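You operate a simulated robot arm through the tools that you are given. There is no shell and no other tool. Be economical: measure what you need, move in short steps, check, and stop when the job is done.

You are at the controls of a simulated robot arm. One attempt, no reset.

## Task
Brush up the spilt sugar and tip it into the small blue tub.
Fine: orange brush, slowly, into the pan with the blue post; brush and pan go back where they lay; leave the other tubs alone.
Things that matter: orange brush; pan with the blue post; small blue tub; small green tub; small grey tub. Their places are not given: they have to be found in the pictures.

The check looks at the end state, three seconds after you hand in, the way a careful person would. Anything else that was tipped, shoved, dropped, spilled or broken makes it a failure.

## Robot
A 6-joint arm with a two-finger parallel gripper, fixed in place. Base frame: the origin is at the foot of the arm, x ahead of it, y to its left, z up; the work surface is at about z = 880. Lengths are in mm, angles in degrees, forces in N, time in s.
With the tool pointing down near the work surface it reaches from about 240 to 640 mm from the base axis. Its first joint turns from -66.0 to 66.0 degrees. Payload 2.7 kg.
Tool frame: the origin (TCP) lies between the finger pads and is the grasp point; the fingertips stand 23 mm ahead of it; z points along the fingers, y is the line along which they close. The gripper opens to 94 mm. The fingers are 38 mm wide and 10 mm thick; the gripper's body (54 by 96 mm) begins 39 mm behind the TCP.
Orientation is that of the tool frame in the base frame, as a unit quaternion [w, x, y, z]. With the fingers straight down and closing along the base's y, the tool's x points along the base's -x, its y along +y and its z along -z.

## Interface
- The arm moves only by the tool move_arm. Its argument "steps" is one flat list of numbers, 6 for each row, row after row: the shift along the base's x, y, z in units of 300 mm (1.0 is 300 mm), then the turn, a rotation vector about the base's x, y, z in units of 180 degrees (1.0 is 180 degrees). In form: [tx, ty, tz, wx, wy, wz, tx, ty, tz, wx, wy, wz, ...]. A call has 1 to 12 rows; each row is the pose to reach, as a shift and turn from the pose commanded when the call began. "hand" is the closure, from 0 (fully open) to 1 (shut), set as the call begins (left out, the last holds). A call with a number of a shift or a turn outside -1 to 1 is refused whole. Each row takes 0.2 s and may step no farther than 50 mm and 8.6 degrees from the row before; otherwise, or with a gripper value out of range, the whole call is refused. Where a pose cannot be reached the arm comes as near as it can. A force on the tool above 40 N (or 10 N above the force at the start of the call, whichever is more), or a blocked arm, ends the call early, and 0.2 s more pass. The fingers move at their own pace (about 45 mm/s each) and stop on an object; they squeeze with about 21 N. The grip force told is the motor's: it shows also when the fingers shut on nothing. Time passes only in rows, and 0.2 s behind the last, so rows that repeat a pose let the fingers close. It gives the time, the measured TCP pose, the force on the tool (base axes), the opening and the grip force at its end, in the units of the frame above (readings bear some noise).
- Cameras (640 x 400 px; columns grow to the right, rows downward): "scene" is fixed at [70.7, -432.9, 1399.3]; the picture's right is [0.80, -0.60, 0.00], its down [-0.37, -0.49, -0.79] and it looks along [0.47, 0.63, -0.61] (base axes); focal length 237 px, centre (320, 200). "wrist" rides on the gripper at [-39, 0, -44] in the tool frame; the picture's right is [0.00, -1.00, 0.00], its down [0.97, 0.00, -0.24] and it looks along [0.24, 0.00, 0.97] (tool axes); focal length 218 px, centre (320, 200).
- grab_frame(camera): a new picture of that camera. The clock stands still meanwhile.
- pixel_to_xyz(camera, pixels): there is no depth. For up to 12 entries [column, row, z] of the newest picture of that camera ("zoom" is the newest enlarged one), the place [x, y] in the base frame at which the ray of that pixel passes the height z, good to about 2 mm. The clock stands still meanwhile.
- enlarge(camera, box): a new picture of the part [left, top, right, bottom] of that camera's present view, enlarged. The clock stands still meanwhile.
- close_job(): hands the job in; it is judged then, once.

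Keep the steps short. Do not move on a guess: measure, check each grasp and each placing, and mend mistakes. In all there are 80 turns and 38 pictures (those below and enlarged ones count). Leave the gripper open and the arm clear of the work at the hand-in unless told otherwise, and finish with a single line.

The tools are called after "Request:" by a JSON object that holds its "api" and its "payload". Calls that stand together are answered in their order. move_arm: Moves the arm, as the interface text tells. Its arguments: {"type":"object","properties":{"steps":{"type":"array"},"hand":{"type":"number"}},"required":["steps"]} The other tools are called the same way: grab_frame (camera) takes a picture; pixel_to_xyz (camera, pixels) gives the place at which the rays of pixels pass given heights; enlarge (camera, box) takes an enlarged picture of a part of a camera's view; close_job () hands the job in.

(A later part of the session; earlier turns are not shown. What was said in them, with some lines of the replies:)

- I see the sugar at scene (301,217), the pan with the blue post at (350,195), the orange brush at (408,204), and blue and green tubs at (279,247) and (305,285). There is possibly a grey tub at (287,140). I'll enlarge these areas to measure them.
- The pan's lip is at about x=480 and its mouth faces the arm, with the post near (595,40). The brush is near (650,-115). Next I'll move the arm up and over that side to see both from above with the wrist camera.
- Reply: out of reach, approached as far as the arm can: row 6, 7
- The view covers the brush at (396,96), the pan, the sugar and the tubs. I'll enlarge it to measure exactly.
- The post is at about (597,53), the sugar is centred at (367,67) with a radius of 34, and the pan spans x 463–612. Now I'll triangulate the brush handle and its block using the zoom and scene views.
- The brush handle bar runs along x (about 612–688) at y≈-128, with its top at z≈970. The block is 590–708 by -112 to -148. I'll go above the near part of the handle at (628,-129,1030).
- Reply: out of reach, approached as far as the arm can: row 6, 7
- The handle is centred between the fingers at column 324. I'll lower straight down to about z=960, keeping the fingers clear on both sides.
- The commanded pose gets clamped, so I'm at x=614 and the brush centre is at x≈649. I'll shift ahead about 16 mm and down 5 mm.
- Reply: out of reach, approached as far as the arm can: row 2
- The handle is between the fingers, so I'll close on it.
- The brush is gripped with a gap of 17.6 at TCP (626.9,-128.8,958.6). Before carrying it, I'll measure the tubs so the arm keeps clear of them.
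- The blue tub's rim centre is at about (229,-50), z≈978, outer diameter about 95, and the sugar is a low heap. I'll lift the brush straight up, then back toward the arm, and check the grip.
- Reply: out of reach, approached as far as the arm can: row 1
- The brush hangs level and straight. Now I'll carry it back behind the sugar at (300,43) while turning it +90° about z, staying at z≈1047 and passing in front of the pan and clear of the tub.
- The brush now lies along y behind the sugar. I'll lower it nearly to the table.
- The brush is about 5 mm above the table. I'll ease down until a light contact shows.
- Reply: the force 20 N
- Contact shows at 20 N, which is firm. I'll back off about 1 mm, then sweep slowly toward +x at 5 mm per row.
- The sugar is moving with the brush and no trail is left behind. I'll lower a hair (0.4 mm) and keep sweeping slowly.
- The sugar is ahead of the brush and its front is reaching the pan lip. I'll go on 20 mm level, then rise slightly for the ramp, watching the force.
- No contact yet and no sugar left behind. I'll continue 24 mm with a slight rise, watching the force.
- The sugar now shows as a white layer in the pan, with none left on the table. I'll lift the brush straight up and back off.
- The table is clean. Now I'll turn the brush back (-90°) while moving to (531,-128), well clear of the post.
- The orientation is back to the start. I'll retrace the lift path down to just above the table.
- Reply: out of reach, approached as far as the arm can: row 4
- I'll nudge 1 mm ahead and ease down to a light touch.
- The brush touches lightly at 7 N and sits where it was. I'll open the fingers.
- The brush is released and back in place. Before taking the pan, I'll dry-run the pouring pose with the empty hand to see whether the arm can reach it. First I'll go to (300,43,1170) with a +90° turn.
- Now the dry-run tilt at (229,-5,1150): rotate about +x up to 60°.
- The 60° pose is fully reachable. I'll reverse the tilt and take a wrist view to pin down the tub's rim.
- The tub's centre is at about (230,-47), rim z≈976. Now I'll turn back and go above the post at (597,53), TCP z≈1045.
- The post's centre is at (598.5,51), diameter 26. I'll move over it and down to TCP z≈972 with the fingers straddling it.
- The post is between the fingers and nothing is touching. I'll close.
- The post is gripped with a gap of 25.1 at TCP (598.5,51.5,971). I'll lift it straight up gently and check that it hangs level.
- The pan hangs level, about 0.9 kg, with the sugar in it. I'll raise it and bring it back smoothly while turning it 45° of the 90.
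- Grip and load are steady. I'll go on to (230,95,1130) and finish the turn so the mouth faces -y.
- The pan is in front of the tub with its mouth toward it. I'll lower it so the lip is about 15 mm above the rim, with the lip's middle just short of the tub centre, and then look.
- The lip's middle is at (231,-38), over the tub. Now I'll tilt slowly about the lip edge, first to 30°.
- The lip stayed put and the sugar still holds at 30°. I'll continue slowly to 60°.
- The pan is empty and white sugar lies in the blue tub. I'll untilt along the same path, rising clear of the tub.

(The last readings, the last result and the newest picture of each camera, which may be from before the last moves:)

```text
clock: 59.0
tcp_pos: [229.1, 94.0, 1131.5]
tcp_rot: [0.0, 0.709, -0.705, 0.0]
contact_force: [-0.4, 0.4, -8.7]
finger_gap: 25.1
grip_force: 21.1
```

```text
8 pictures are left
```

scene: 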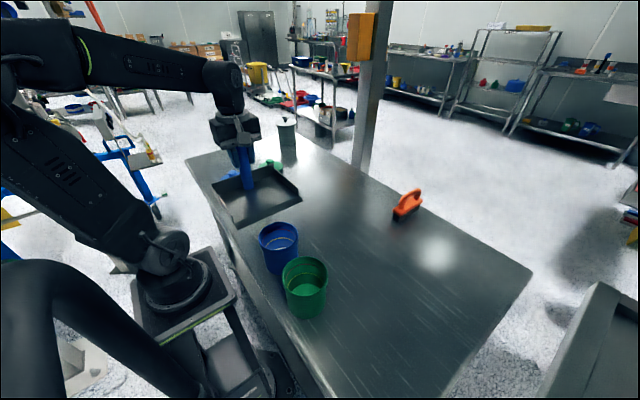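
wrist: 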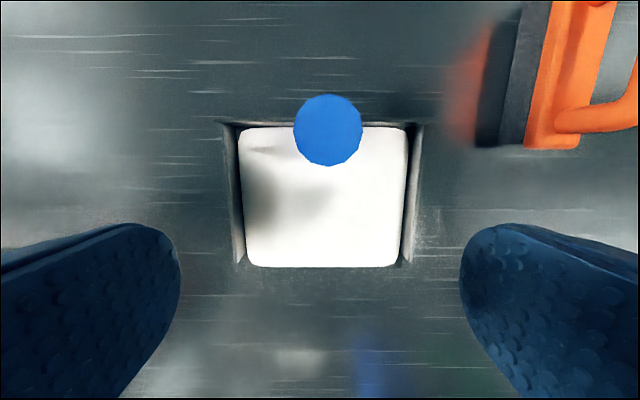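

The table is clean. I'll return the pan along the same path, first part with -45°.

Request:
{"api": "move_arm", "payload": {"steps": [0.04, -0.006, 0, 0, 0, -0.0208, 0.09, -0.011, 0, 0, 0, -0.0417, 0.14, -0.017, 0, 0, 0, -0.0625, 0.19, -0.022, 0, 0, 0, -0.0833, 0.24, -0.028, 0, 0, 0, -0.1042, 0.29, -0.033, 0, 0, 0, -0.125, 0.34, -0.039, 0, 0, 0, -0.1458, 0.39, -0.045, 0, 0, 0, -0.1667, 0.44, -0.05, 0, 0, 0, -0.1875, 0.49, -0.056, 0, 0, 0, -0.2083, 0.53, -0.061, 0, 0, 0, -0.2292, 0.56, -0.067, 0, 0, 0, -0.25]}}

Request:
{"api": "move_arm", "payload": {"steps": [0.043, -0.006, -0.02, 0, 0, -0.0208, 0.093, -0.012, -0.05, 0, 0, -0.0417, 0.143, -0.019, -0.08, 0, 0, -0.0625, 0.193, -0.025, -0.11, 0, 0, -0.0833, 0.243, -0.031, -0.14, 0, 0, -0.1042, 0.293, -0.037, -0.17, 0, 0, -0.125, 0.343, -0.043, -0.2, 0, 0, -0.1458, 0.393, -0.05, -0.23, 0, 0, -0.1667, 0.443, -0.056, -0.26, 0, 0, -0.1875, 0.493, -0.062, -0.29, 0, 0, -0.2083, 0.543, -0.07, -0.32, 0, 0, -0.2292, 0.58, -0.075, -0.35, 0, 0, -0.25]}}

Request:
{"api": "move_arm", "payload": {"steps": [0, 0, 0, 0, 0, 0]}}

```text
clock: 61.6
tcp_pos: [399.2, 74.1, 1130.2]
tcp_rot: [0.0, -0.384, 0.923, 0.0]
contact_force: [0.6, -0.8, -9.1]
finger_gap: 25.4
grip_force: 21.3
```

```text
clock: 64.2
tcp_pos: [573.1, 50.5, 1027.4]
tcp_rot: [0.001, -0.001, 1.0, 0.0]
contact_force: [0.9, -0.4, -9.5]
finger_gap: 25.2
grip_force: 21.1
```

```text
clock: 64.6
tcp_pos: [572.7, 51.3, 1027.0]
tcp_rot: [0.0, -0.001, 1.0, 0.0]
contact_force: [0.4, -1.0, -9.3]
finger_gap: 25.2
grip_force: 20.9
```

I'll move ahead 26 mm and down to about 3 mm above the table.

Request:
{"api": "move_arm", "payload": {"steps": [0.05, 0.001, -0.02, 0, 0, 0, 0.086, 0.002, -0.06, 0, 0, 0, 0.086, 0.002, -0.11, 0, 0, 0, 0.086, 0.002, -0.15, 0, 0, 0, 0.086, 0.002, -0.177, 0, 0, 0, 0.086, 0.002, -0.177, 0, 0, 0]}}

Request:
{"api": "move_arm", "payload": {"steps": [0, 0, -0.004, 0, 0, 0, 0, 0, -0.007, 0, 0, 0, 0, 0, -0.007, 0, 0, 0]}}

```text
clock: 66.0
tcp_pos: [597.2, 50.3, 974.1]
tcp_rot: [0.002, -0.001, 1.0, 0.0]
contact_force: [0.3, -0.1, -8.9]
finger_gap: 25.6
grip_force: 20.5
```

```text
clock: 66.8
tcp_pos: [597.6, 50.9, 972.3]
tcp_rot: [0.001, 0.0, 1.0, -0.001]
contact_force: [0.4, 1.8, -6.9]
finger_gap: 25.2
grip_force: 21.2
```

Partial contact is showing (-6.9). I'll ease down another 1 mm or so.

Request:
{"api": "move_arm", "payload": {"steps": [0.002, 0.002, -0.003, 0, 0, 0, 0.002, 0.002, -0.003, 0, 0, 0]}}

```text
clock: 67.4
tcp_pos: [597.2, 51.4, 971.7]
tcp_rot: [0.001, -0.002, 1.0, 0.0]
contact_force: [0.0, -4.7, 4.5]
finger_gap: 25.0
grip_force: 20.8
```

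The pan rests on the table. I'll open the fingers and lift straight up off the post.

Request:
{"api": "move_arm", "payload": {"steps": [0, 0, 0, 0, 0, 0, 0, 0, 0, 0, 0, 0, 0, 0, 0, 0, 0, 0, 0, 0, 0, 0, 0, 0, 0, 0, 0, 0, 0, 0, 0, 0, 0, 0, 0, 0], "hand": 0}}

Request:
{"api": "move_arm", "payload": {"steps": [0, 0, 0.08, 0, 0, 0, 0, 0, 0.16, 0, 0, 0, -0.02, 0, 0.24, 0, 0, 0, -0.13, 0, 0.33, 0, 0, 0, -0.23, -0.03, 0.43, 0, 0, 0, -0.33, -0.06, 0.53, 0, 0, 0, -0.4, -0.12, 0.66, 0, 0, 0, -0.4, -0.18, 0.8, 0, 0, 0, -0.4, -0.18, 0.8, 0, 0, 0]}}

Request:
{"api": "grab_frame", "payload": {"camera": "wrist"}}

Request:
{"api": "grab_frame", "payload": {"camera": "scene"}}

```text
clock: 68.8
tcp_pos: [597.5, 51.7, 970.3]
tcp_rot: [0.0, -0.001, 1.0, 0.0]
contact_force: [0.6, 0.4, 0.3]
finger_gap: 94.0
grip_force: 0.1
```

```text
clock: 70.8
tcp_pos: [481.4, -2.8, 1209.1]
tcp_rot: [0.001, -0.001, 1.0, 0.0]
contact_force: [-0.5, 0.4, 0.7]
finger_gap: 94.0
grip_force: 0.0
```

```text
7 pictures are left
```

wrist: 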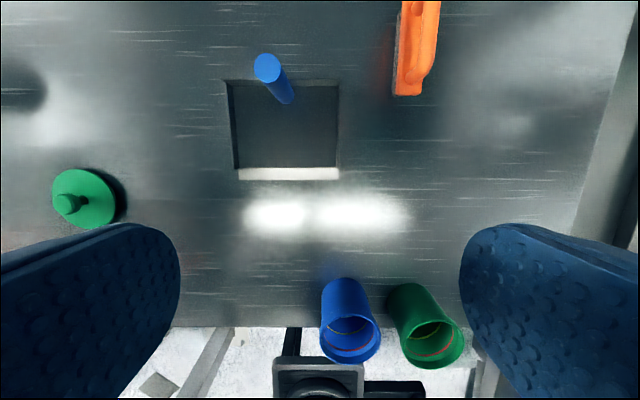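

```text
6 pictures are left
```

scene: 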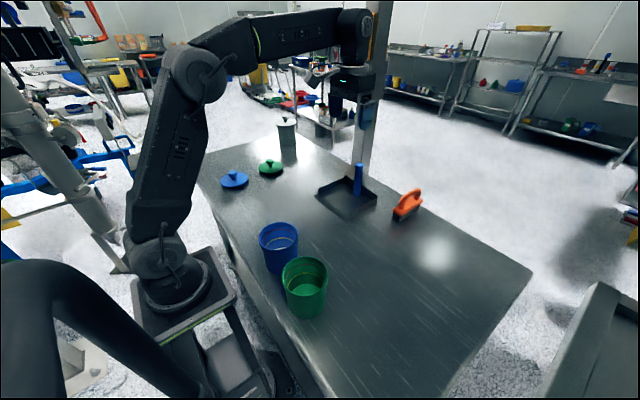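

Both tools are back. The light strip on the pan lip at wrist (288,174) could be glare or leftover sugar, so I'll check it and the tub closely.

Request:
{"api": "enlarge", "payload": {"camera": "scene", "box": [300, 160, 428, 240]}}

Request:
{"api": "enlarge", "payload": {"camera": "scene", "box": [240, 200, 352, 290]}}

Request:
{"api": "pixel_to_xyz", "payload": {"camera": "wrist", "pixels": [[240, 180, 880], [339, 180, 880], [228, 81, 905], [339, 81, 905], [267, 67, 1000], [397, 94, 918], [420, 94, 918]]}}

```text
5.00 times, centred on (364, 200) of scene
```

zoom: 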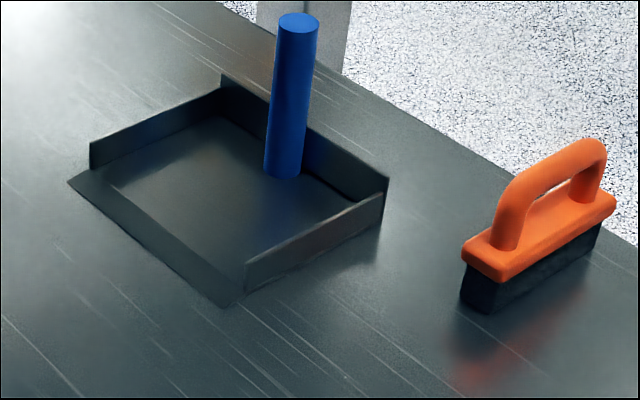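

```text
4.44 times, centred on (296, 245) of scene
```

zoom: 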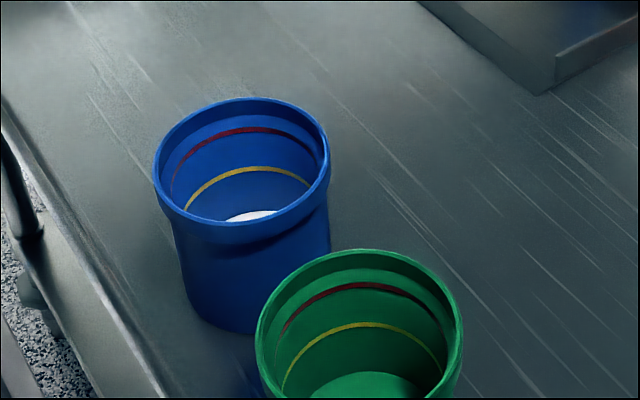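

```text
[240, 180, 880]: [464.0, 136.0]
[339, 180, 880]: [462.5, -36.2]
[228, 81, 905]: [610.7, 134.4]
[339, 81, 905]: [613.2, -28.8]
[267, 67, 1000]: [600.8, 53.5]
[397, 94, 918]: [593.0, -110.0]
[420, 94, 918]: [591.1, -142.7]
```

The strip was only glare: the pan is empty, the sugar is in the blue tub, and the table is clean. The pan and brush are within a few mm of where they lay, the other tubs are untouched, and the gripper is open and clear. Handing in.

Request:
{"api": "close_job", "payload": {}}

```text
The job is handed in.
```

The sugar is swept up and tipped into the small blue tub, the brush and pan are back where they lay to within a few mm, and the other tubs were not touched.
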